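You operate a simulated robot arm through the tools that you are given. There is no shell and no other tool.

Carry out the task below with a simulated robot arm. There is one attempt and no reset: what you move stays moved.

TASK
Straighten the middle came from the came rest in the vice, then open its groove with the wedge block.
Fine: keep it clamped while you open it; put the block back; lift the lever before you lay the came back where it lay. Leave the other cames on the rest.

Only the result counts: the job must be done as asked and must still hold three seconds after the hand-in. Knocking over, shifting, dropping, spilling or breaking anything else fails it.

THE ROBOT
A 7-joint arm with a four-finger gripper, fixed in place. Base frame: the origin is at the foot of the arm, x ahead of it, y to its left, z up. Lengths are in mm, angles in degrees, forces in N, time in s.
Its first joint turns from -69.0 to 172.0 degrees. Payload 3.67 kg.
The TCP is the grasp point between the finger pads, 28 mm short of the fingertips. In the tool frame z runs along the fingers and y along their closing line. The gripper opens to 112 mm. The gripper's body begins 73 mm behind the TCP.
Orientation is that of the tool frame in the base frame, as a unit quaternion [x, y, z, w]. With the fingers straight down and closing along the base's y, the tool's x points along the base's -x, its y along +y and its z along -z.

THE INTERFACE
- The arm moves only by the tool send_rows. Its argument "deltas" is a list that holds one entry, the list of rows, each a list of 7 numbers: the opening, from 0 (shut) to 1 (fully open), then the shift along the base's x, y, z in mm, then the turn, a rotation vector about the base's x, y, z in degrees. In form: [[[claw, dx, dy, dz, wx, wy, wz], ...]]. A call has 1 to 20 rows; each row is the pose to reach, as a shift and turn from the pose commanded when the call began. A row lasts 0.2 s, in which the tool goes at most 50 mm and 8.6 degrees; a call with a longer step from one row to the next is refused whole, and so is a gripper value outside its range. A pose out of reach is approached as far as the arm can. The call stops where the force on the tool passes 70 N (or 10 N more than at its start, if that is more) or the arm is blocked; 0.2 s more then pass. The fingers move at their own pace and stop on an object; they squeeze with about 44 N. The grip force told is the motor's: it shows also when the fingers shut on nothing. Time passes only in rows, and 0.2 s behind the last, so rows that repeat a pose let the fingers close. It gives the time, the measured TCP pose, the force on the tool (base axes), the opening and the grip force at its end, in the units of the frame above (readings bear some noise), with the torque about the TCP (base axes, N m) and any sound that the robot's microphone picked up.
- Cameras (640 x 400 px; columns grow to the right, rows downward): "scene" is fixed at [221.1, 650.2, 1497.8]; the picture's right is [-0.77, -0.64, 0.00], its down [-0.18, 0.22, -0.96] and it looks along [0.62, -0.73, -0.29] (base axes); focal length 365 px, centre (320, 200). "wrist" rides on the gripper at [60, -18, -104] in the tool frame; the picture's right is [0.29, 0.96, 0.00], its down [-0.80, 0.24, -0.55] and it looks along [-0.53, 0.16, 0.83] (tool axes); focal length 234 px, centre (320, 200).
- snapshot(camera): a new picture of that camera. No time passes.
- move_column(by): slides the trunk up (or, below 0, down) by that many mm; the arm rides with it, the base frame stays. It gives what a move gives, with no picture.
- point_at(camera, pixels): there is no depth. For up to 12 entries [column, row, z] of the newest picture of that camera ("zoom" is the newest enlarged one), the place [x, y] in the base frame at which the ray of that pixel passes the height z, good to about 2 mm. No time passes.
- zoom(camera, box): a new picture of the part [left, top, right, bottom] of that camera's present view, enlarged. No time passes.
- sign_off(): hands the job in; it is judged then, once.

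Open the gripper and draw the arm clear of the work before you hand the job in, unless the task says otherwise.

The tools are called as a command line: name --argument value ..., lists and objects as JSON in quotes. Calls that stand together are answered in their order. send_rows: Moves the arm, as the interface text tells. Its arguments: {"type":"object","properties":{"deltas":{"type":"array"}},"required":["deltas"]} The other tools are called the same way: move_column (by) slides the trunk up or down; snapshot (camera) takes a picture; point_at (camera, pixels) gives the place at which the rays of pixels pass given heights; zoom (camera, box) takes an enlarged picture of a part of a camera's view; sign_off () hands the job in.

At the start:

```text
t: 0.0
ee_pos: [536.6, 34.4, 1242.3]
tcp_rot: [-0.001, 1.0, 0.0, 0.0]
contact_force: [0.9, 0.1, 0.4]
ft_torque: [-0.01, -0.03, 0.01]
width: 111.8
finger_force: 0.2
trunk travel left (down, up): [-575.0, 265.0]
```

scene: 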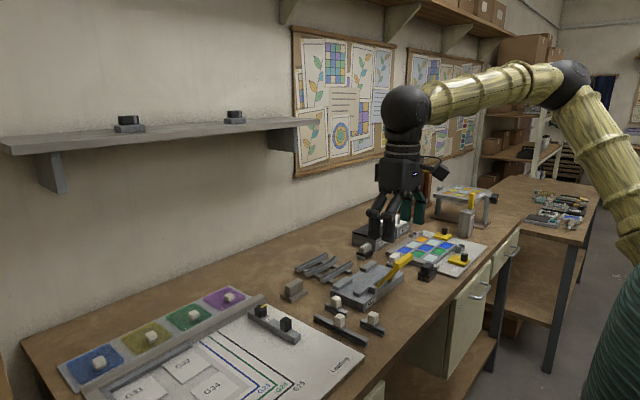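
wrist: 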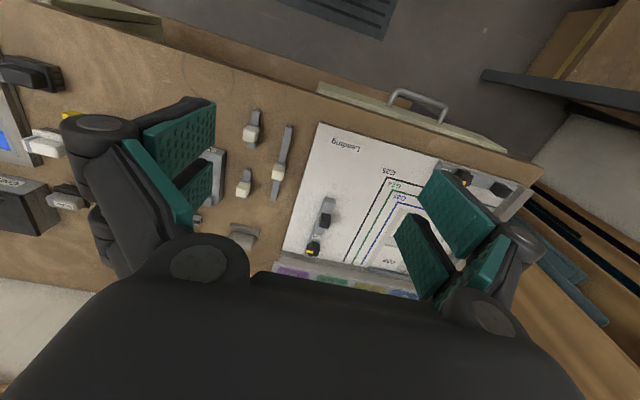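

I start by looking closer at the rest, the vice and the block around scene pixels (290-480, 230-340).

zoom --camera "scene" --box '[270, 220, 430, 320]'

zoom --camera "scene" --box '[230, 270, 390, 370]'

zoom --camera "scene" --box '[350, 180, 510, 280]'

```text
4.00 times, centred on (350, 270) of scene
```

zoom: 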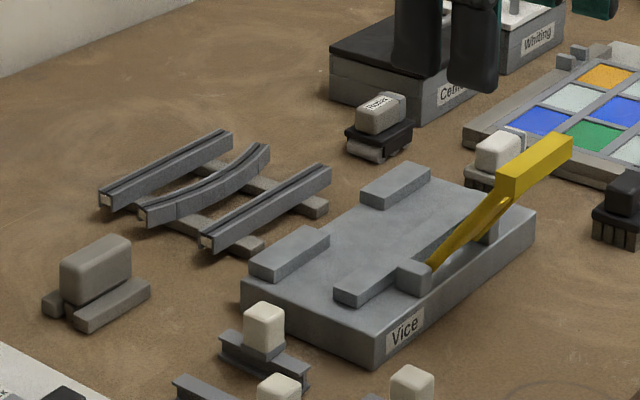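

```text
4.00 times, centred on (310, 320) of scene
```

zoom: 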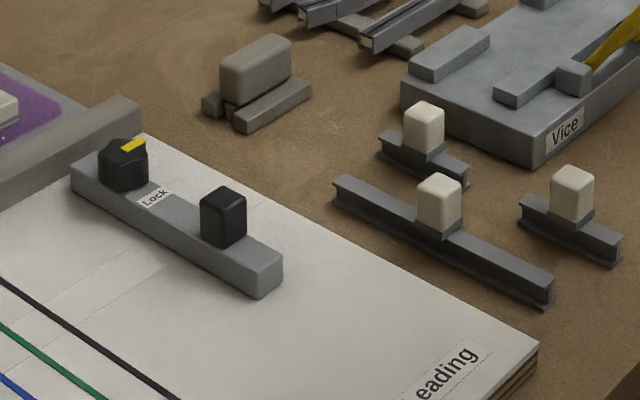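

```text
4.00 times, centred on (430, 230) of scene
```

zoom: 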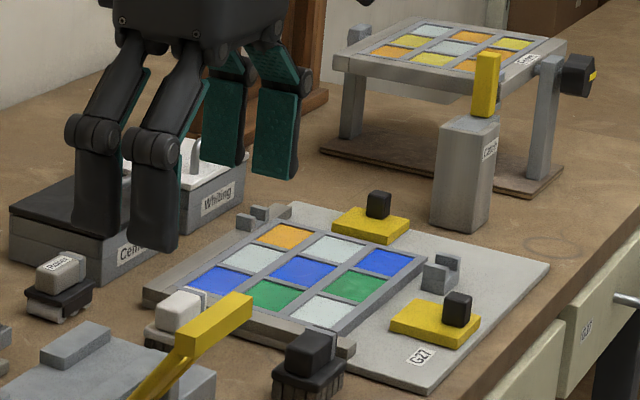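

I triangulate the bench height with points seen in both cameras: the white knob (scene 340,320 / wrist 278,172) and the Leading board's corner (scene 365,355 / wrist 318,124).

point_at --camera "scene" --pixels '[[340, 320, 700], [340, 320, 800], [340, 320, 900], [340, 320, 1000], [365, 352, 700], [365, 352, 800], [365, 352, 900], [365, 352, 1000]]'

point_at --camera "wrist" --pixels '[[278, 172, 700], [278, 172, 800], [278, 172, 900], [278, 172, 1000], [318, 124, 700], [318, 124, 800], [318, 124, 900], [318, 124, 1000]]'

zoom --camera "wrist" --box '[0, 60, 320, 280]'

```text
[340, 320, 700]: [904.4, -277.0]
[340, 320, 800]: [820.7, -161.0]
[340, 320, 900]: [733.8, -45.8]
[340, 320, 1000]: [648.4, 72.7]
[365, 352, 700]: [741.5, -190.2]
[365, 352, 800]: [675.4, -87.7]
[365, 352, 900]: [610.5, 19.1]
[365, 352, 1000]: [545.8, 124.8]
```

```text
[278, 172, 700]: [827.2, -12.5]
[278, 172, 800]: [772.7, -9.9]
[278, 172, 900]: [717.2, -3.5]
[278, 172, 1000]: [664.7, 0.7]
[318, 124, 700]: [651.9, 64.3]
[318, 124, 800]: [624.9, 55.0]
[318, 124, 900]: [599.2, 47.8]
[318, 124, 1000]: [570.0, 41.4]
```

```text
1.82 times, centred on (160, 170) of wrist
```

zoom: 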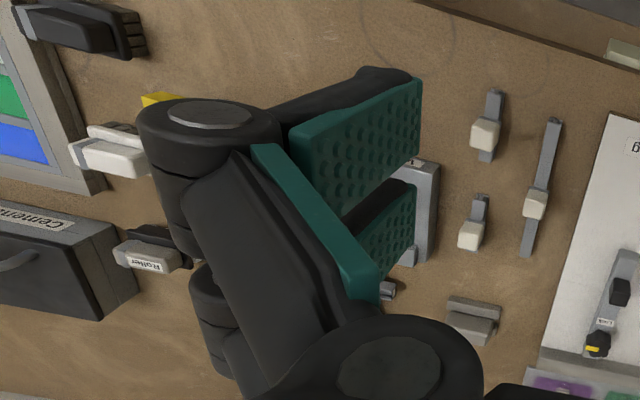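

The bench surface lies near z 920–930. I locate the vice, rest, cames and holder from a zoomed scene picture using assumed heights.

zoom --camera "scene" --box '[280, 240, 376, 300]'

zoom --camera "scene" --box '[326, 246, 422, 306]'

```text
6.67 times, centred on (328, 270) of scene
```

zoom: 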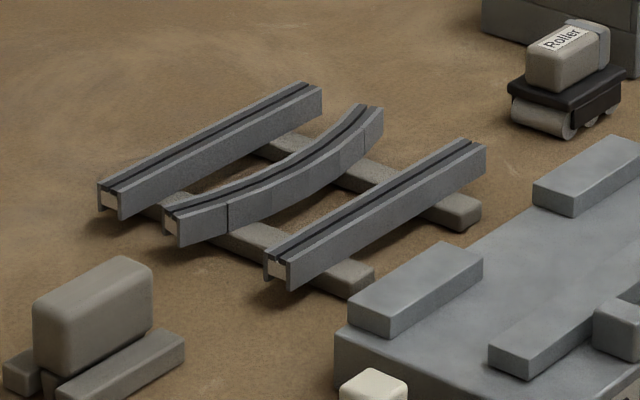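

```text
6.67 times, centred on (374, 276) of scene
```

zoom: 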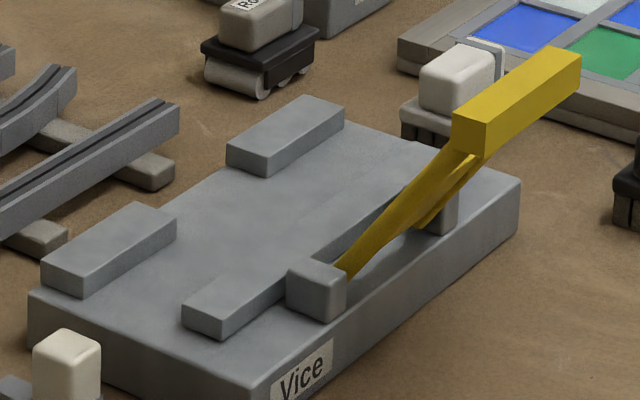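

Next I get base coordinates for the came ends, stops, jaw bar, lever and holder at likely heights.

point_at --camera "scene" --pixels '[[306.2, 271.5, 950], [335.5, 256.2, 950], [296.5, 267.7, 950], [326.5, 253.2, 950], [321.3, 278.7, 950], [351.3, 261.8, 950], [299, 295, 925], [294, 282, 960]]'

point_at --camera "zoom" --pixels '[[45, 258, 960], [140, 205, 960], [232, 148, 960], [310, 98, 960], [190, 305, 960], [225, 320, 960], [440, 170, 960], [315, 270, 970], [460, 130, 1000], [550, 60, 1020], [265, 398, 925], [520, 235, 925]]'

```text
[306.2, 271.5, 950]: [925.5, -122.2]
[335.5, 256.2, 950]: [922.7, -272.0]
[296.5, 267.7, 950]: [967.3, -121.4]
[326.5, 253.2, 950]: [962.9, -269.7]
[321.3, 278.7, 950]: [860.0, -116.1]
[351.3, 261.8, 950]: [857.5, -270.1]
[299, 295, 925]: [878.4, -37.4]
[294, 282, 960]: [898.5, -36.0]
```

```text
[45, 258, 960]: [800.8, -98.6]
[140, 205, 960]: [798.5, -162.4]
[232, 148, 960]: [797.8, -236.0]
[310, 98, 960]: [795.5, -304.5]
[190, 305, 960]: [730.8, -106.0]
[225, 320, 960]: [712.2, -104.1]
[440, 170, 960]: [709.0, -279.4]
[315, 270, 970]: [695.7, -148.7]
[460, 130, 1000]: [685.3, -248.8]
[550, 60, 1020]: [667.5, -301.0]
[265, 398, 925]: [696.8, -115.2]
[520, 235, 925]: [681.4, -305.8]
```

The cames run along y at x≈859/924/965 and the vice sits around x 690–810, y −90…−305. I move the arm sideways at this safe height so the wrist camera can see the vice.

send_rows --deltas '[[[1, 0, -45, 0, 0, 0, 0], [1, 0, -90, 0, 0, 0, 0], [1, 0, -135, 0, 0, 0, 0], [1, 0, -180, 0, 0, 0, 0], [1, 0, -225, 0, 0, 0, 0], [1, 10, -260, 0, 0, 0, 0], [1, 10, -260, 0, 0, 0, 0]]]'

snapshot --camera "wrist"

snapshot --camera "scene"

```text
t: 1.6
ee_pos: [548.1, -226.0, 1242.9]
tcp_rot: [-0.001, 1.0, -0.001, 0.0]
contact_force: [-0.6, 0.7, 0.2]
ft_torque: [0.02, -0.02, 0.0]
width: 111.8
finger_force: 0.1
trunk travel left (down, up): [-575.0, 265.0]
```

```text
taken
```

wrist: 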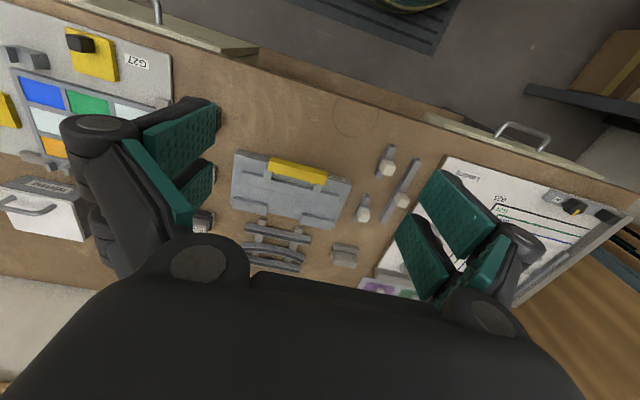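

```text
taken
```

scene: 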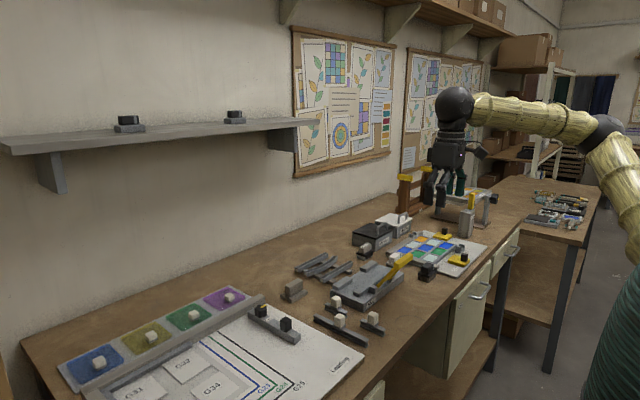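

zoom --camera "wrist" --box '[200, 120, 376, 290]'

```text
2.35 times, centred on (288, 205) of wrist
```

zoom: 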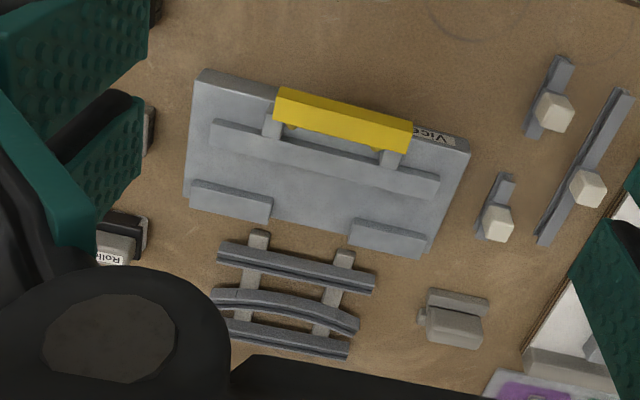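

The vice, with handle bar along y (zoom 275–410, 90–150), three cames and the wedge holder (zoom 455,320) are all visible. I lower the trunk 140 mm to get a closer view.

move_column --by -140

snapshot --camera "wrist"

zoom --camera "wrist" --box '[180, 80, 420, 290]'

```text
t: 3.3
ee_pos: [548.6, -226.0, 1103.1]
tcp_rot: [-0.001, 1.0, -0.001, 0.0]
contact_force: [0.1, 0.0, 0.5]
ft_torque: [0.01, 0.03, 0.01]
width: 112.1
finger_force: 0.1
trunk travel left (down, up): [-435.0, 405.0]
```

```text
taken
```

wrist: 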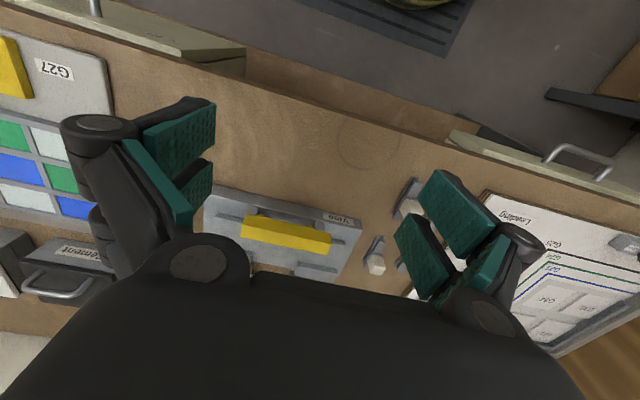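

```text
1.90 times, centred on (300, 185) of wrist
```

zoom: 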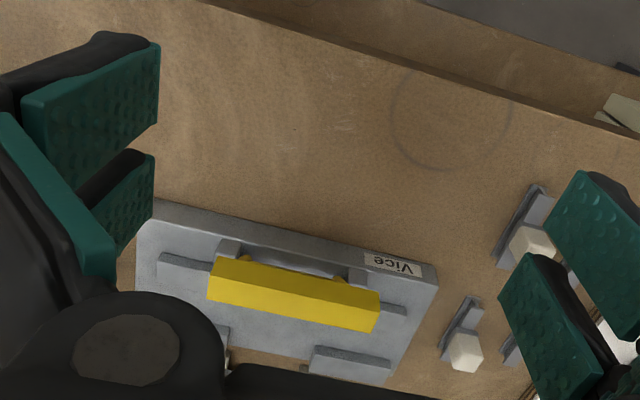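

The body hides the lower part of the view, so I move forward (x +160) to have the vice nearer the picture's middle; fingertips stay at z≈1075, above the lever handle.

send_rows --deltas '[[[1, 40, 0, 20, 0, 0, 0], [1, 80, 5, 40, 0, 0, 0], [1, 120, 10, 60, 0, 0, 0], [1, 150, 10, 60, 0, 0, 0], [1, 150, 10, 60, 0, 0, 0]]]'

snapshot --camera "wrist"

zoom --camera "wrist" --box '[180, 40, 420, 270]'

snapshot --camera "scene"

```text
t: 4.5
ee_pos: [696.5, -216.2, 1162.3]
tcp_rot: [-0.001, 1.0, 0.001, 0.0]
contact_force: [-0.1, 0.0, -0.4]
ft_torque: [0.0, -0.02, 0.01]
width: 112.0
finger_force: 0.1
trunk travel left (down, up): [-435.0, 405.0]
```

```text
taken
```

wrist: 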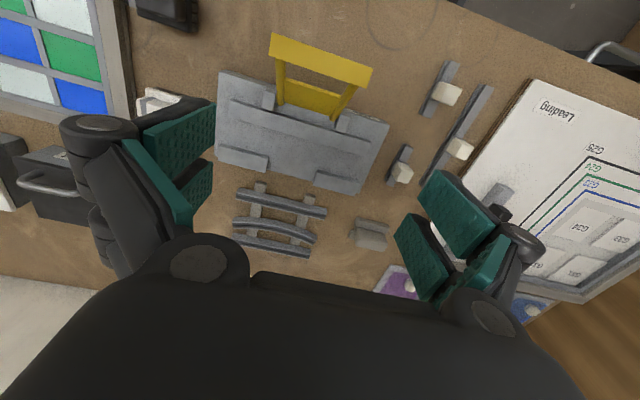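

```text
1.74 times, centred on (300, 155) of wrist
```

zoom: 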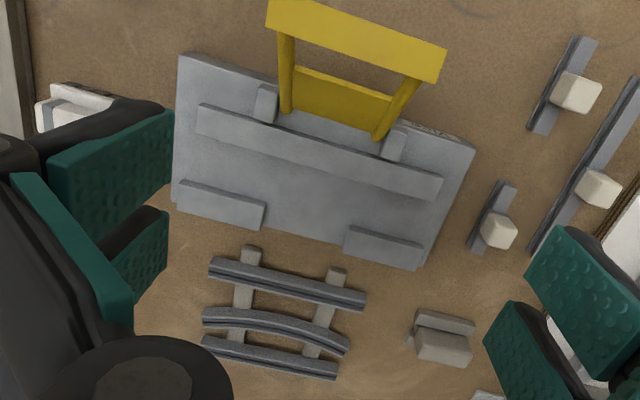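

```text
taken
```

scene: 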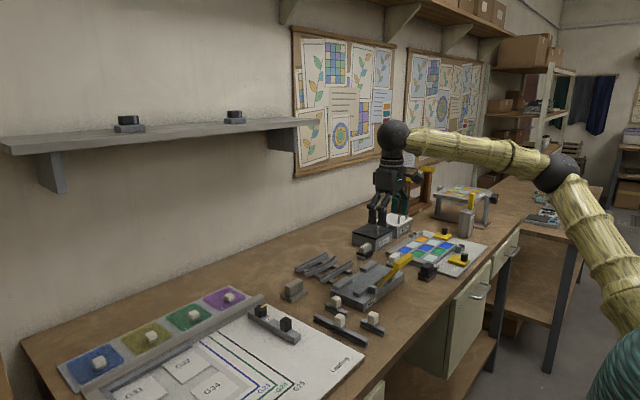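

The lever is a yoke with handle bar, leaning towards the robot from the hinge posts. I take high-magnification zooms to triangulate its geometry and the came details.

zoom --camera "scene" --box '[360, 242, 424, 282]'

zoom --camera "scene" --box '[276, 272, 324, 302]'

zoom --camera "wrist" --box '[200, 30, 400, 155]'

zoom --camera "wrist" --box '[220, 170, 400, 280]'

```text
10.00 times, centred on (392, 262) of scene
```

zoom: 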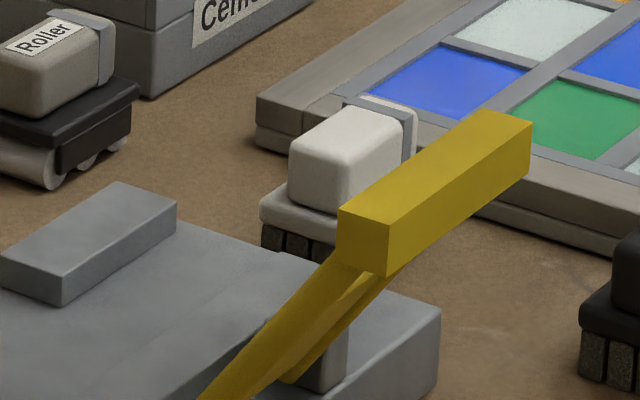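

```text
13.33 times, centred on (300, 287) of scene
```

zoom: 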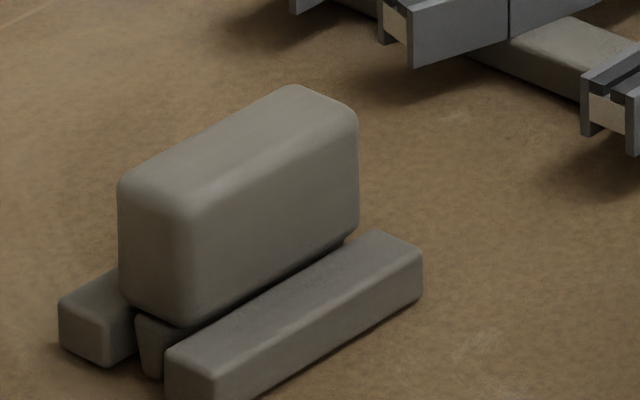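

```text
3.20 times, centred on (300, 92) of wrist
```

zoom: 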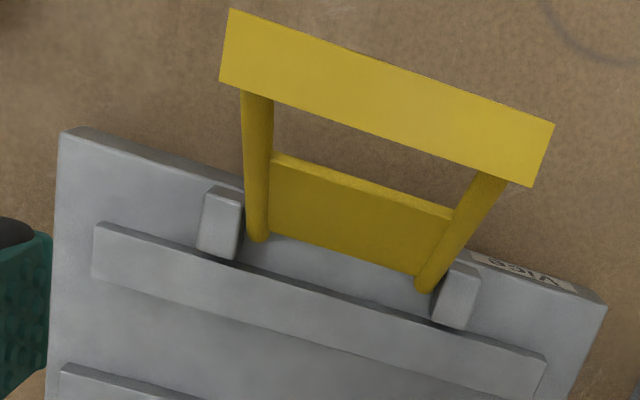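

```text
3.56 times, centred on (310, 225) of wrist
```

zoom: 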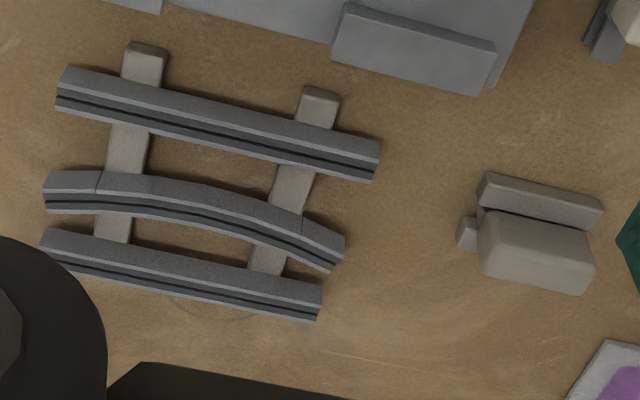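

I triangulate the handle's +y end (scene 398.7,264.2 / wrist 373.4,67.9), its −y end, the post and the came/holder corners with ray pairs.

point_at --camera "scene" --pixels '[[398.7, 264.2, 940], [398.7, 264.2, 1040], [413.2, 254.0, 940], [413.2, 254.0, 1040], [377.6, 260.0, 940], [377.6, 260.0, 1040], [307.5, 279.5, 900], [307.5, 279.5, 1000], [285.3, 285.0, 900], [285.3, 285.0, 1000], [298.0, 278.5, 900], [298.0, 278.5, 1000]]'

point_at --camera "wrist" --pixels '[[373.4, 67.9, 940], [373.4, 67.9, 1040], [271.9, 32.5, 940], [271.9, 32.5, 1040], [219, 155, 940], [219, 155, 1040], [361.0, 226, 940], [355.5, 246, 940], [384, 250.5, 940], [387, 238, 940], [389, 228, 940], [356.7, 218, 940]]'

```text
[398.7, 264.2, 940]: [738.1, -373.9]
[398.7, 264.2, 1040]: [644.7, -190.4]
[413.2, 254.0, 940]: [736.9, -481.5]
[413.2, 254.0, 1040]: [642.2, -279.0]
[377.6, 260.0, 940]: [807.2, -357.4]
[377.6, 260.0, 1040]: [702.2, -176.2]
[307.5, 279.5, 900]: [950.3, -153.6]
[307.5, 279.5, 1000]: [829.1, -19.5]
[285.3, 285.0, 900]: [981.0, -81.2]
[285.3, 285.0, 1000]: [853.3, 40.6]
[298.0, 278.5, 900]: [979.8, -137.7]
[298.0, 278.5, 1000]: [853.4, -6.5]
```

```text
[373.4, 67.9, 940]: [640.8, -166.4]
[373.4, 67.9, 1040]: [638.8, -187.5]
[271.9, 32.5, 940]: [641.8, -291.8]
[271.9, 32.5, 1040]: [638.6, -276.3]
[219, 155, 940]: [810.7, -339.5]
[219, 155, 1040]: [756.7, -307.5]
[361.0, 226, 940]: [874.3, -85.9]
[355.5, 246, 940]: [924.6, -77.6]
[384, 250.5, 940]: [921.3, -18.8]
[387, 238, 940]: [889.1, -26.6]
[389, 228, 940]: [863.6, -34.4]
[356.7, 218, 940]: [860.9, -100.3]
```

Handle top edge: x≈640, y −277…−187, z≈1041. Now I zoom further on the wedge block and the came ends from the wrist.

zoom --camera "wrist" --box '[340, 205, 404, 265]'

zoom --camera "wrist" --box '[225, 180, 335, 260]'

zoom --camera "scene" --box '[290, 248, 354, 288]'

zoom --camera "scene" --box '[326, 262, 390, 302]'

```text
6.67 times, centred on (372, 235) of wrist
```

zoom: 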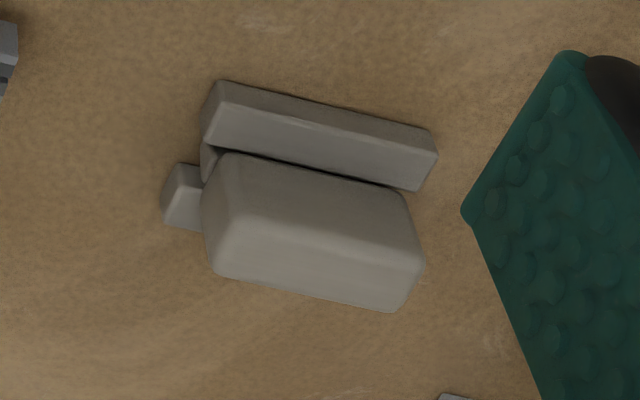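

```text
5.00 times, centred on (280, 220) of wrist
```

zoom: 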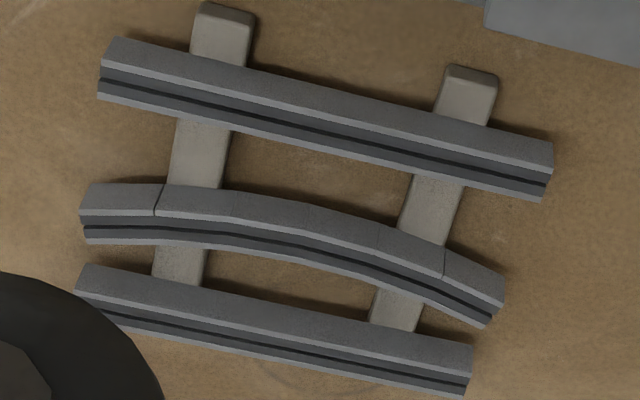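

```text
10.00 times, centred on (322, 268) of scene
```

zoom: 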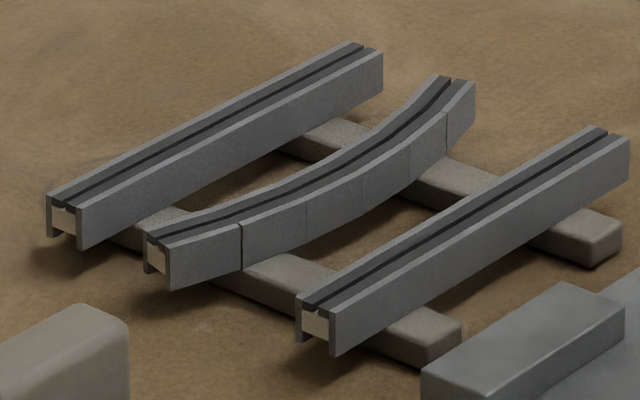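

```text
10.00 times, centred on (358, 282) of scene
```

zoom: 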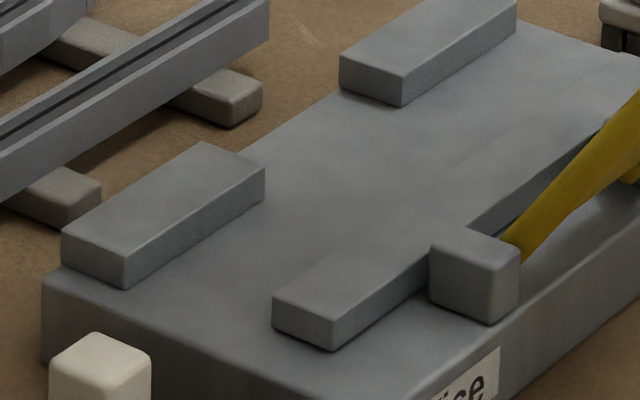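

I triangulate the wedge block top edge, the middle came's ends, the front came, the stop and the jaw bar.

point_at --camera "scene" --pixels '[[302.8, 280.85, 940], [302.8, 280.85, 980], [290.6, 287.6, 940], [290.6, 287.6, 980], [306.8, 273.2, 940], [306.8, 273.2, 980], [337.6, 256.2, 940], [337.6, 256.2, 980], [359.5, 293.8, 940], [359.5, 293.8, 980], [338.5, 287.2, 940], [338.5, 287.2, 980]]'

point_at --camera "wrist" --pixels '[[355.8, 239.2, 940], [355.8, 239.2, 980], [387.3, 244.3, 940], [387.3, 244.3, 980], [316, 241, 940], [316, 241, 980], [232, 222.6, 940], [232, 222.6, 980], [370.3, 142, 940], [370.3, 142, 980], [359.2, 182.8, 940], [359.2, 182.8, 980]]'

point_at --camera "scene" --pixels '[[323.5, 279.2, 940], [323.5, 279.2, 980], [352.5, 278.8, 960], [366.2, 269.5, 960], [338.5, 290.7, 950], [330.2, 290.2, 950], [330.2, 298.2, 925], [306.8, 277, 940], [333.5, 249, 940], [304.8, 271.2, 940], [404, 273.2, 940], [404, 273.2, 960]]'

point_at --camera "wrist" --pixels '[[326.4, 214, 940], [326.4, 214, 980], [219.4, 70.1, 940], [219.4, 70.1, 960], [389.1, 125.75, 940], [389.1, 125.75, 960]]'

```text
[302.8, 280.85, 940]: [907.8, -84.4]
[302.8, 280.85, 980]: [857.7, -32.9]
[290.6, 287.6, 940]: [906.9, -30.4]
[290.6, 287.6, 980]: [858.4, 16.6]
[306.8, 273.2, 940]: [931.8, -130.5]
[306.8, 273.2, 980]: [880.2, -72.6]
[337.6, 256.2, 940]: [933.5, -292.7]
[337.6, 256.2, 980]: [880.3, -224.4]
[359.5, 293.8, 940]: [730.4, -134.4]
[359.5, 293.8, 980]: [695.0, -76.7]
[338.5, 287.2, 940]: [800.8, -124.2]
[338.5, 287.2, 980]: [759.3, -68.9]
```

```text
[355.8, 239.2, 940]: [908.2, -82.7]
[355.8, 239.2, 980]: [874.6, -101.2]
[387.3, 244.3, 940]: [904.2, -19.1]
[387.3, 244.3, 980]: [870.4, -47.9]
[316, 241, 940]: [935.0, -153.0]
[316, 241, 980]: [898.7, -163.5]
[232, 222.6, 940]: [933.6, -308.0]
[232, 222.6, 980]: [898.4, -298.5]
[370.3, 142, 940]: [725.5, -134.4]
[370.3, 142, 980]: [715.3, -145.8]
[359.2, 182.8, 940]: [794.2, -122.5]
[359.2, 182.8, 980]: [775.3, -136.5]
```

```text
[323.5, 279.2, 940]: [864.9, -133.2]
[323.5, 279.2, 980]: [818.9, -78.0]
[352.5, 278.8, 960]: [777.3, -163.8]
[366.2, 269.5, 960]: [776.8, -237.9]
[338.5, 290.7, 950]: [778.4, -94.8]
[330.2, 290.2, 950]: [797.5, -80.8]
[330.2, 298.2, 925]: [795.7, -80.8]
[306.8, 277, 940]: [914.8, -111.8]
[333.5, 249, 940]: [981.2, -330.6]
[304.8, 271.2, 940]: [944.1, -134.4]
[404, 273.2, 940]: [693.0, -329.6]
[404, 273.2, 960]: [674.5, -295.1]
```

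```text
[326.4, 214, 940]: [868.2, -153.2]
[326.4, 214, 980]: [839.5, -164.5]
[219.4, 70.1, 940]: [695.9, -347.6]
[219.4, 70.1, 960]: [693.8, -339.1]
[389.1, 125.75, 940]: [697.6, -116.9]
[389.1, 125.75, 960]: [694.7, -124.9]
```

Solving the ray pairs: came tops on the rest ≈ z 928 (y −150…−310, middle came x≈946–960), vice stop/jaw tops ≈ z 941, stop faces x≈797, vice centre y≈−230. Now I locate hinge posts, handle width and jaw bar faces.

point_at --camera "wrist" --pixels '[[280.6, 104.5, 940], [332.8, 120.7, 940], [268.75, 98.9, 945], [340, 121, 945], [373.4, 67.9, 1041], [365.9, 87.6, 1041], [268.7, 55, 1041], [271.9, 32.5, 1041]]'

point_at --camera "scene" --pixels '[[353.2, 291.8, 941], [359.5, 293.8, 941], [338.5, 287.2, 941], [332.2, 285.2, 941], [373.5, 286, 946], [376.5, 294, 928], [366.2, 269.5, 941], [352.5, 278.8, 941], [377.6, 262, 941], [371.9, 260.2, 941]]'

zoom --camera "wrist" --box '[250, 30, 380, 135]'

```text
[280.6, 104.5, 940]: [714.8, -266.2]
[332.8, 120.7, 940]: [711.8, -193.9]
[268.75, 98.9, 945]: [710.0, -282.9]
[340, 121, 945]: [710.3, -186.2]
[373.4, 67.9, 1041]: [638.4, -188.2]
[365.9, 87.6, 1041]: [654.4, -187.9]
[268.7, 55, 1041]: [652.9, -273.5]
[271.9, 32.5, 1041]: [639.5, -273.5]
```

```text
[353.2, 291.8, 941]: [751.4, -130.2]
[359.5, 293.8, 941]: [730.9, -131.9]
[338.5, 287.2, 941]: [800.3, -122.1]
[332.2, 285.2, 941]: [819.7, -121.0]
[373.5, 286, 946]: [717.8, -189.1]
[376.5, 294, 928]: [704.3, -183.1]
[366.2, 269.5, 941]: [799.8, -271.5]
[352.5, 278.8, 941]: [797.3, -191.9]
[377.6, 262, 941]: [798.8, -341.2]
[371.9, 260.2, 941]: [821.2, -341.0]
```

```text
3.81 times, centred on (315, 82) of wrist
```

zoom: 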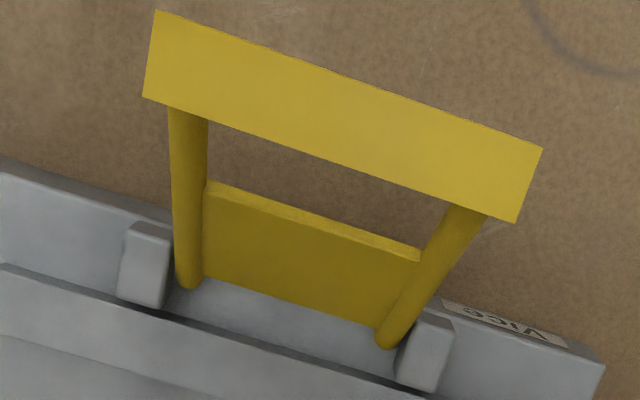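

Geometry: jaw bar faces x≈731/751, stops' faces x≈800, hinge ≈(712, z 937), handle ≈(647, −231, 1033). I now turn the gripper 90° about z so it closes along x, at safe height, moving over the rest.

send_rows --deltas '[[[1, 10, 0, 0, 0, 0, 8.18], [1, 30, 0, 0, 0, 0, 16.36], [1, 50, 0, 0, 0, 0, 24.55], [1, 70, 0, 0, 0, 0, 32.73], [1, 90, 0, 0, 0, 0, 40.91], [1, 110, 0, 0, 0, 0, 49.09], [1, 130, 0, 0, 0, 0, 57.27], [1, 150, 0, 0, 0, 0, 65.45], [1, 170, 0, 0, 0, 0, 73.64], [1, 190, -10, 0, 0, 0, 81.82], [1, 200, -14, 0, 0, 0, 90], [1, 200, -14, 0, 0, 0, 90]]]'

snapshot --camera "wrist"

snapshot --camera "scene"

```text
t: 7.1
ee_pos: [555.1, -31.6, 1092.9]
tcp_rot: [-0.66, 0.751, 0.01, 0.01]
contact_force: [0.3, -0.9, 0.0]
ft_torque: [-0.04, -0.01, -0.01]
width: 112.1
finger_force: 0.2
out of reach, approached as far as the arm can: row 5, 6, 7, 8, 9, 10, 11, 12
trunk travel left (down, up): [-435.0, 405.0]
```

```text
taken
```

wrist: 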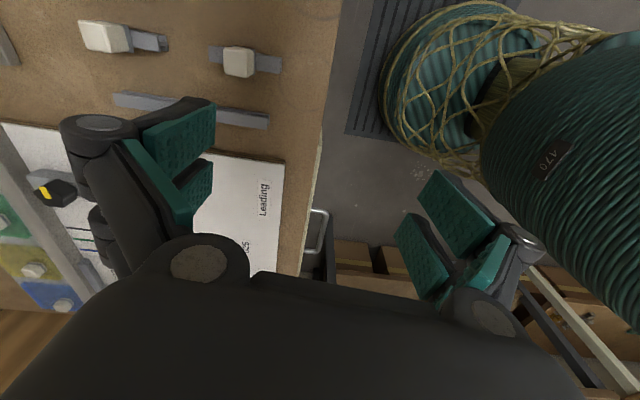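

```text
taken
```

scene: 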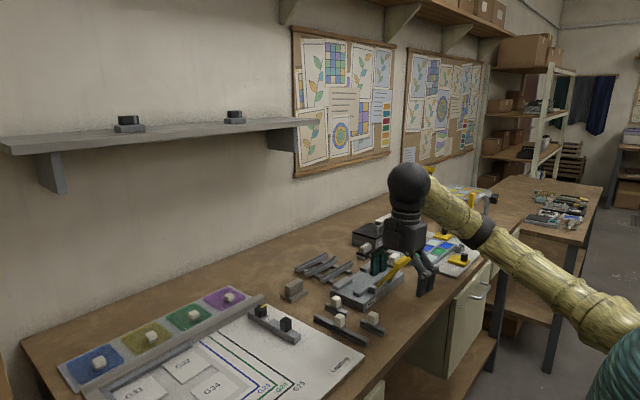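

That direction of turn was out of reach and the arm drifted to (555, −32, 1093) without contact. I test with a no-shift row to see what pose is taken as commanded now.

send_rows --deltas '[[[1, 0, 0, 20, 0, 0, 0]]]'

```text
t: 7.5
ee_pos: [556.8, -27.7, 1110.4]
tcp_rot: [-0.658, 0.753, 0.011, 0.01]
contact_force: [0.0, 0.0, 0.0]
ft_torque: [-0.03, 0.03, -0.03]
width: 112.1
finger_force: 0.1
out of reach, approached as far as the arm can: row 1
trunk travel left (down, up): [-435.0, 405.0]
```

It moved up from the reached pose. I turn back (−wz) while rising, to get away from the joint limit.

send_rows --deltas '[[[1, 0, 0, 10, 0, 0, -8], [1, 0, 0, 20, 0, 0, -16], [1, 0, 0, 30, 0, 0, -24], [1, 0, 0, 40, 0, 0, -32], [1, 0, 0, 50, 0, 0, -40]]]'

```text
t: 8.7
ee_pos: [561.6, -26.4, 1155.6]
tcp_rot: [-0.363, 0.932, 0.006, 0.013]
contact_force: [0.5, 1.1, 0.2]
ft_torque: [0.02, -0.03, -0.01]
width: 111.9
finger_force: 0.1
trunk travel left (down, up): [-435.0, 405.0]
```

Back in reach. I now turn the other way, towards −90° about z, in place at this height.

send_rows --deltas '[[[1, 0, 0, 0, 0, 0, -8.4], [1, 0, 0, 0, 0, 0, -16.8], [1, 0, 0, 0, 0, 0, -25.2], [1, 0, 0, 0, 0, 0, -33.6], [1, 0, 0, 0, 0, 0, -42], [1, 0, 0, 0, 0, 0, -50.4], [1, 0, 0, 0, 0, 0, -58.8], [1, 0, 0, 0, 0, 0, -67.2], [1, 0, 0, 0, 0, 0, -75.6], [1, 0, 0, 0, 0, 0, -84], [1, 0, 0, 0, 0, 0, -92.4], [1, 0, 0, 0, 0, 0, -92.4]]]'

```text
t: 11.3
ee_pos: [563.2, -27.8, 1156.3]
tcp_rot: [0.421, 0.907, -0.005, 0.012]
contact_force: [-0.5, -0.3, 0.1]
ft_torque: [-0.03, -0.03, 0.01]
width: 112.0
finger_force: 0.1
trunk travel left (down, up): [-435.0, 405.0]
```

The turn this way works (−50°). I finish to exactly −90° and correct the ~1.4° tilt picked up.

send_rows --deltas '[[[1, 0, 0, 0, 0.28, 0.12, -8.04], [1, 0, 0, 0, 0.56, 0.23, -16.1], [1, 0, 0, 0, 0.84, 0.35, -24.1], [1, 0, 0, 0, 1.12, 0.46, -32.2], [1, 0, 0, 0, 1.4, 0.58, -40.2], [1, 0, 0, 0, 1.4, 0.58, -40.2]]]'

snapshot --camera "wrist"

snapshot --camera "scene"

```text
t: 12.7
ee_pos: [562.4, -27.7, 1156.3]
tcp_rot: [0.708, 0.706, 0.0, 0.001]
contact_force: [-0.1, -1.2, 0.6]
ft_torque: [0.01, 0.0, 0.03]
width: 112.0
finger_force: 0.0
trunk travel left (down, up): [-435.0, 405.0]
```

```text
taken
```

wrist: 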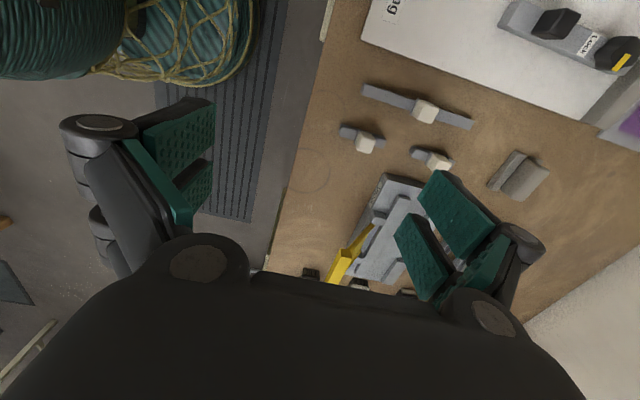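

```text
taken
```

scene: 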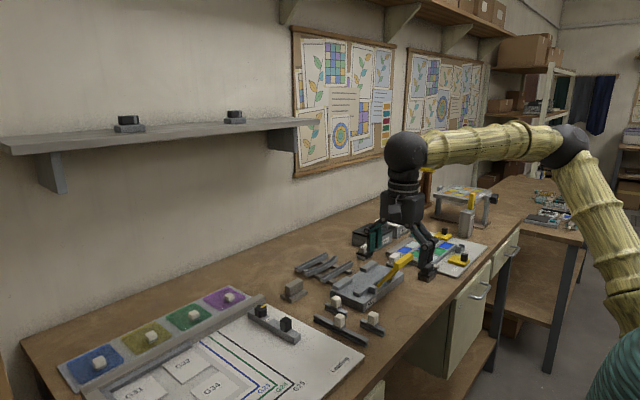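

Orientation is now exact. I move towards the rest in stages to check the reach with this orientation.

send_rows --deltas '[[[1, 40, -10, 0, 0, 0, 0], [1, 80, -30, 0, 0, 0, 0], [1, 120, -50, 0, 0, 0, 0], [1, 160, -70, 0, 0, 0, 0], [1, 200, -90, 0, 0, 0, 0], [1, 240, -110, 0, 0, 0, 0], [1, 240, -110, 0, 0, 0, 0]]]'

snapshot --camera "wrist"

```text
t: 14.3
ee_pos: [802.9, -138.0, 1153.9]
tcp_rot: [0.706, 0.708, 0.001, 0.001]
contact_force: [0.6, -0.3, -0.2]
ft_torque: [-0.05, -0.01, 0.02]
width: 112.1
finger_force: 0.0
trunk travel left (down, up): [-435.0, 405.0]
```

```text
taken
```

wrist: 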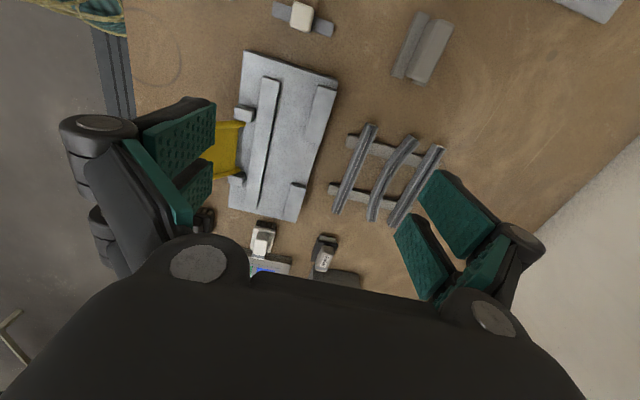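

Reach is fine and this view shows vice and rest well. I zoom on both.

zoom --camera "wrist" --box '[325, 115, 453, 235]'

zoom --camera "wrist" --box '[200, 40, 350, 230]'

```text
3.33 times, centred on (389, 175) of wrist
```

zoom: 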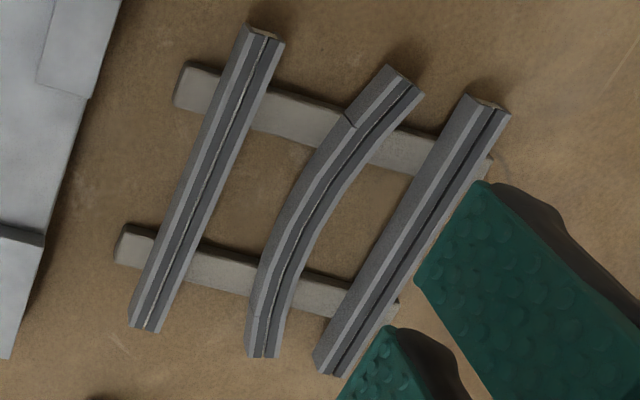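

```text
2.11 times, centred on (275, 135) of wrist
```

zoom: 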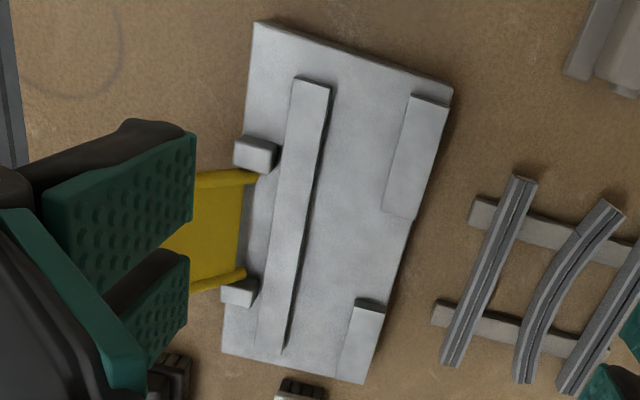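

I compute the came groove lines from this view (middle: (416,140.5), (385.4,175), (371.6,222)) and check against the scene view.

point_at --camera "wrist" --pixels '[[416, 140.5, 928], [416, 140.5, 948], [385.4, 175, 928], [371.6, 222.1, 928], [371.6, 222.1, 948], [373.4, 126.4, 928], [373.4, 126.4, 948], [336.8, 214, 928], [440, 146.5, 928], [392.6, 227.5, 928]]'

point_at --camera "scene" --pixels '[[305.8, 272.3, 928], [305.8, 272.3, 948], [335.5, 255.8, 928], [335.5, 255.8, 948], [321.8, 278.3, 928], [321.8, 278.3, 948], [351, 261.5, 928], [351, 261.5, 948]]'

point_at --camera "wrist" --pixels '[[269.7, 134, 941], [279, 77, 941], [270.5, 84, 941], [264, 203, 941], [298, 84, 941], [285, 138, 941], [282.5, 180.5, 941], [274, 46, 928], [337, 79, 928], [301, 215, 928], [234, 205, 928], [289.5, 84, 941]]'

```text
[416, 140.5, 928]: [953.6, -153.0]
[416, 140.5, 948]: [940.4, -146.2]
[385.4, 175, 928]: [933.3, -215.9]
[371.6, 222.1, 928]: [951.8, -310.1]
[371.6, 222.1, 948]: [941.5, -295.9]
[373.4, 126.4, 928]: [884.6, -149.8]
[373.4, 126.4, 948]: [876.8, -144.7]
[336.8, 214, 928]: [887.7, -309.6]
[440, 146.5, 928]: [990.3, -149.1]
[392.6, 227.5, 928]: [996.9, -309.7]
```

```text
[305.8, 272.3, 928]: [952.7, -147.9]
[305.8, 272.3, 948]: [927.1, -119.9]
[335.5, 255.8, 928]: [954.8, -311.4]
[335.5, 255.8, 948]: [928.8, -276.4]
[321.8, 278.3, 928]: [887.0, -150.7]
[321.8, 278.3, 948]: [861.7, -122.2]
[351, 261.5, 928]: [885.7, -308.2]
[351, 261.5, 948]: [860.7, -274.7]
```

```text
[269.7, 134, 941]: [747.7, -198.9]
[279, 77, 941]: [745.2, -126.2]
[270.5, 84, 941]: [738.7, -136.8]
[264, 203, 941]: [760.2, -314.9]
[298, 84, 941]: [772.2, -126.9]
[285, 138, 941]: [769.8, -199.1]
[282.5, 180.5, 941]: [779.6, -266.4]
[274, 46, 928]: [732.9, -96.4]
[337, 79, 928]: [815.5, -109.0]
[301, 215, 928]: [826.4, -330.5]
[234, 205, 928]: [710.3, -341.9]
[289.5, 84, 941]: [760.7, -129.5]
```

Came tops at z 928 are confirmed (both cameras agree: ends at (953,−150) and (953,−310), middle bulging to x≈933). I redo the vice points with properly converted pixels.

point_at --camera "wrist" --pixels '[[264.1, 77, 941], [279.75, 81.8, 941], [244.6, 203.9, 941], [257.9, 207.2, 941], [318.7, 85.1, 941], [305.4, 138.8, 941], [292.6, 183.9, 941], [285.9, 218.1, 941], [245.1, 50.4, 928], [337.7, 81.8, 928], [296.4, 221.9, 928], [229.9, 207.2, 928]]'

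point_at --camera "wrist" --pixels '[[264.1, 77, 931], [279.75, 81.8, 931], [318.7, 85.1, 931], [305.4, 138.8, 931], [292.6, 183.9, 931], [245.1, 50.4, 918]]'

```text
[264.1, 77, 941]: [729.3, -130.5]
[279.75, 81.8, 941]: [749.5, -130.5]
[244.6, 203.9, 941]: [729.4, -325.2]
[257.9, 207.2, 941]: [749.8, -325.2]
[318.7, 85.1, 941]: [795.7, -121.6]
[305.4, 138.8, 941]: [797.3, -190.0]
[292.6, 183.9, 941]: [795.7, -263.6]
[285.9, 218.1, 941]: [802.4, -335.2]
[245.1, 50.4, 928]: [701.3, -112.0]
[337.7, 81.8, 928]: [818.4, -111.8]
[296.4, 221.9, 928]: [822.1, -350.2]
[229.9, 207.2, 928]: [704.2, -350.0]
```

```text
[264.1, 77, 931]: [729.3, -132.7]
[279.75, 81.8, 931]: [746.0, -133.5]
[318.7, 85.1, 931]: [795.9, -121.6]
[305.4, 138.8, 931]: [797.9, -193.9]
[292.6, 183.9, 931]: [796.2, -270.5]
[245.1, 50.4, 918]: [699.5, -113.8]
```

Everything agrees: plate top z 928, stop faces x≈797, jaw bar x 730–750, all centred at y −230, and the rest is a pure x shift away. I move above the middle came's centre (933.5, −230) at z 1100 with the fingers partly open and check reach.

send_rows --deltas '[[[0.4, 25, -20, -10, 0, 0, 0], [0.4, 50, -40, -20, 0, 0, 0], [0.4, 75, -60, -30, 0, 0, 0], [0.4, 100, -80, -40, 0, 0, 0], [0.4, 120, -92, -54, 0, 0, 0], [0.4, 130.5, -92, -54, 0, 0, 0], [0.4, 130.5, -92, -54, 0, 0, 0]]]'

snapshot --camera "wrist"

```text
t: 15.9
ee_pos: [934.9, -231.9, 1100.1]
tcp_rot: [0.707, 0.707, 0.0, 0.0]
contact_force: [0.3, 0.2, -0.2]
ft_torque: [-0.01, -0.01, 0.0]
width: 44.8
finger_force: 0.0
trunk travel left (down, up): [-435.0, 405.0]
```

```text
taken
```

wrist: 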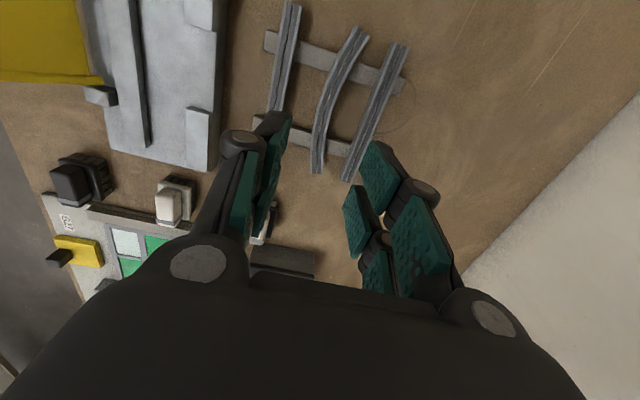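

Reached. I zoom on the came between the fingers to refine its mid position.

zoom --camera "wrist" --box '[255, 15, 415, 190]'

```text
2.29 times, centred on (335, 102) of wrist
```

zoom: 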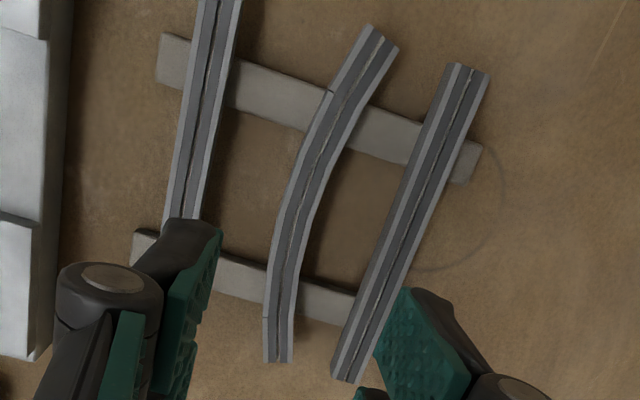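

point_at --camera "zoom" --pixels '[[386, 40, 928], [342, 100, 928], [316, 150, 928], [297, 200, 928], [290, 222, 928], [283, 270, 928], [280, 320, 928], [279, 360, 928], [473, 72, 928], [342, 378, 928], [263, 318, 928], [293, 362, 928]]'

point_at --camera "zoom" --pixels '[[282, 190, 928], [311, 202, 928], [302, 138, 928], [333, 152, 928], [271, 245, 928], [302, 250, 928], [228, 70, 928], [165, 220, 928]]'

```text
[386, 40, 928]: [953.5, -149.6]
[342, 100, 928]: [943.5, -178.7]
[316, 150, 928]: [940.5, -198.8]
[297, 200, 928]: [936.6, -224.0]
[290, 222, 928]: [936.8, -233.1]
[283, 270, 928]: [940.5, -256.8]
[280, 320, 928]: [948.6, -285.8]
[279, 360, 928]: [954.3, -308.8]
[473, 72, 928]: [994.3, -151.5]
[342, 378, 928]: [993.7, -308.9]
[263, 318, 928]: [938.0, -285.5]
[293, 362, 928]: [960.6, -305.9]
```

```text
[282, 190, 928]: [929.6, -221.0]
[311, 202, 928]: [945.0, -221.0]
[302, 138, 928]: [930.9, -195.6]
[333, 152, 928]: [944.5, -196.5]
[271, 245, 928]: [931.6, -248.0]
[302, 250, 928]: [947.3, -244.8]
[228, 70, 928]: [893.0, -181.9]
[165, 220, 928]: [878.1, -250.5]
```

The came's middle spans x 929.6–945 (groove ≈937), neighbours end at 893 and start at ≈986, so the open fingers fit. I descend to z≈965 first.

send_rows --deltas '[[[0.35, 2.5, 1.5, -30, 0, 0, 0], [0.35, 2.5, 1.5, -60, 0, 0, 0], [0.35, 2.5, 1.5, -90, 0, 0, 0], [0.35, 2.5, 1.5, -115, 0, 0, 0], [0.35, 2.5, 1.5, -135, 0, 0, 0], [0.35, 2.5, 1.5, -135, 0, 0, 0]]]'

snapshot --camera "wrist"

zoom --camera "scene" --box '[280, 220, 376, 280]'

```text
t: 17.3
ee_pos: [935.6, -228.2, 967.0]
tcp_rot: [0.707, 0.707, 0.0, 0.001]
contact_force: [-0.7, -0.4, 1.0]
ft_torque: [-0.03, -0.04, -0.03]
width: 39.1
finger_force: 0.0
trunk travel left (down, up): [-435.0, 405.0]
```

```text
taken
```

wrist: 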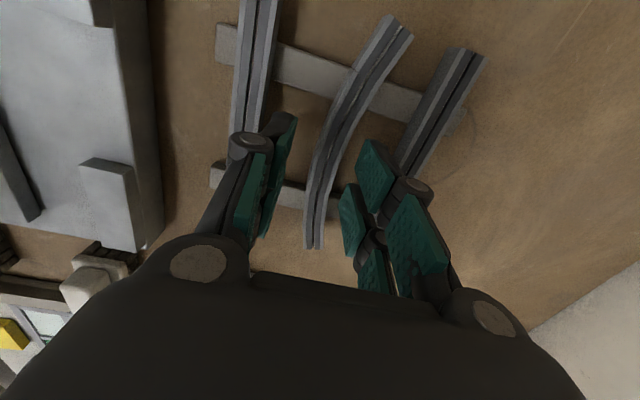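

```text
6.67 times, centred on (328, 250) of scene
```

zoom: 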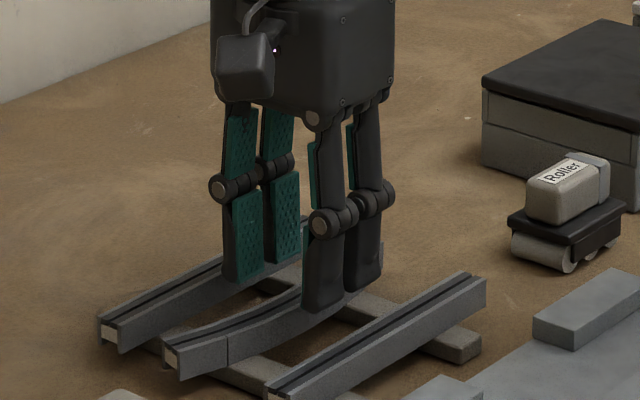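

Fingers straddle the came with clearance on both sides. I take another reading, then descend to the grasp height.

send_rows --deltas '[[[0.35, 0, 0, -8, 0, 0, 0], [0.35, 0, 0, -8, 0, 0, 0]]]'

send_rows --deltas '[[[0.35, 0, 0, -7, 0, 0, 0], [0.35, 0, 0, -7, 0, 0, 0]]]'

```text
t: 17.9
ee_pos: [934.6, -227.2, 958.8]
tcp_rot: [0.707, 0.708, 0.001, 0.001]
contact_force: [-0.8, 1.0, -0.1]
ft_torque: [0.0, 0.01, 0.01]
width: 38.9
finger_force: 0.0
trunk travel left (down, up): [-435.0, 405.0]
```

```text
t: 18.5
ee_pos: [936.5, -227.5, 951.4]
tcp_rot: [0.707, 0.708, -0.001, 0.001]
contact_force: [-0.3, 0.2, -0.2]
ft_torque: [-0.01, -0.01, -0.03]
width: 39.2
finger_force: 0.0
trunk travel left (down, up): [-435.0, 405.0]
```

Averaged readings put me at (935.6, −227.6, 951.6). I go to (937, −230, 945) and look from the scene camera before closing.

send_rows --deltas '[[[0.35, 1.4, -2.4, -6.6, 0, 0, 0], [0.35, 1.4, -2.4, -6.6, 0, 0, 0]]]'

zoom --camera "scene" --box '[290, 235, 354, 275]'

zoom --camera "wrist" --box '[220, 60, 460, 280]'

```text
t: 19.1
ee_pos: [936.9, -230.9, 944.9]
tcp_rot: [0.707, 0.707, -0.001, 0.001]
contact_force: [0.2, -0.6, 0.0]
ft_torque: [-0.02, 0.0, 0.02]
width: 39.0
finger_force: 0.1
trunk travel left (down, up): [-435.0, 405.0]
```

```text
10.00 times, centred on (322, 255) of scene
```

zoom: 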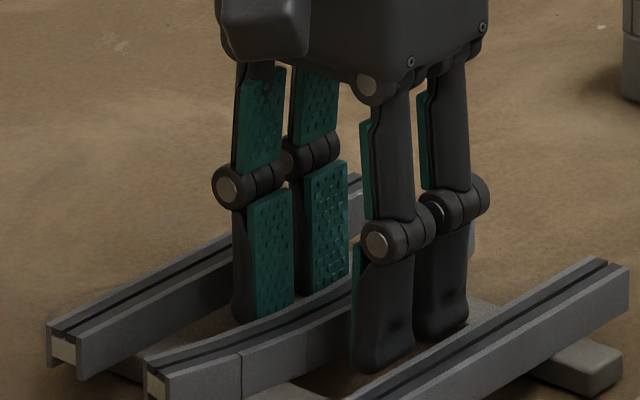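

```text
1.82 times, centred on (340, 170) of wrist
```

zoom: 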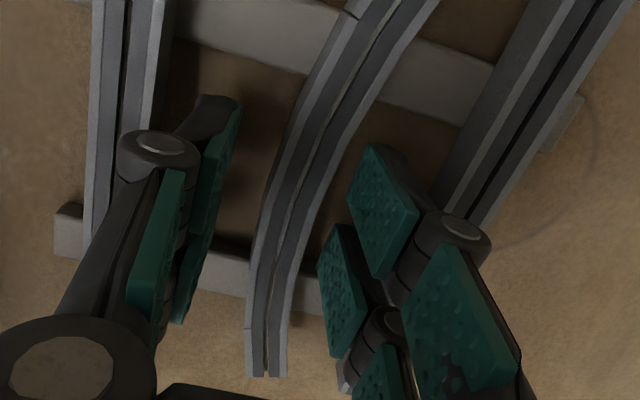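

Fingers straddle the came centrally. Closing the gripper on it now.

send_rows --deltas '[[[0.2, 0, 0, 0, 0, 0, 0], [0.14, 0, 0, 0, 0, 0, 0], [0.05, 0, 0, 0, 0, 0, 0], [0.0, 0, 0, 0, 0, 0, 0], [0.0, 0, 0, 0, 0, 0, 0]]]'

zoom --camera "scene" --box '[290, 235, 354, 275]'

```text
t: 20.3
ee_pos: [937.5, -229.9, 945.0]
tcp_rot: [0.707, 0.707, 0.0, 0.001]
contact_force: [1.0, -0.4, 0.4]
ft_torque: [-0.03, -0.04, -0.01]
width: 17.0
finger_force: 44.2
trunk travel left (down, up): [-435.0, 405.0]
```

```text
10.00 times, centred on (322, 255) of scene
```

zoom: 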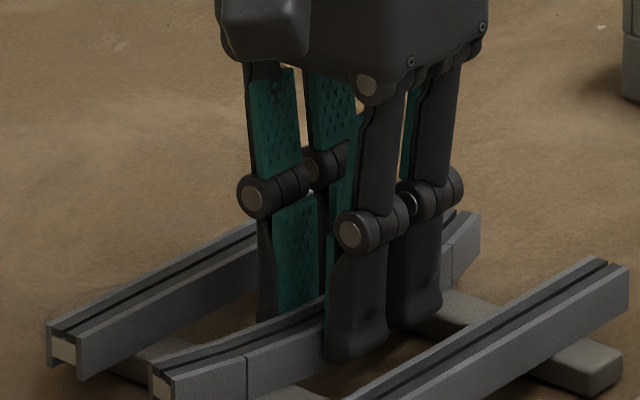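

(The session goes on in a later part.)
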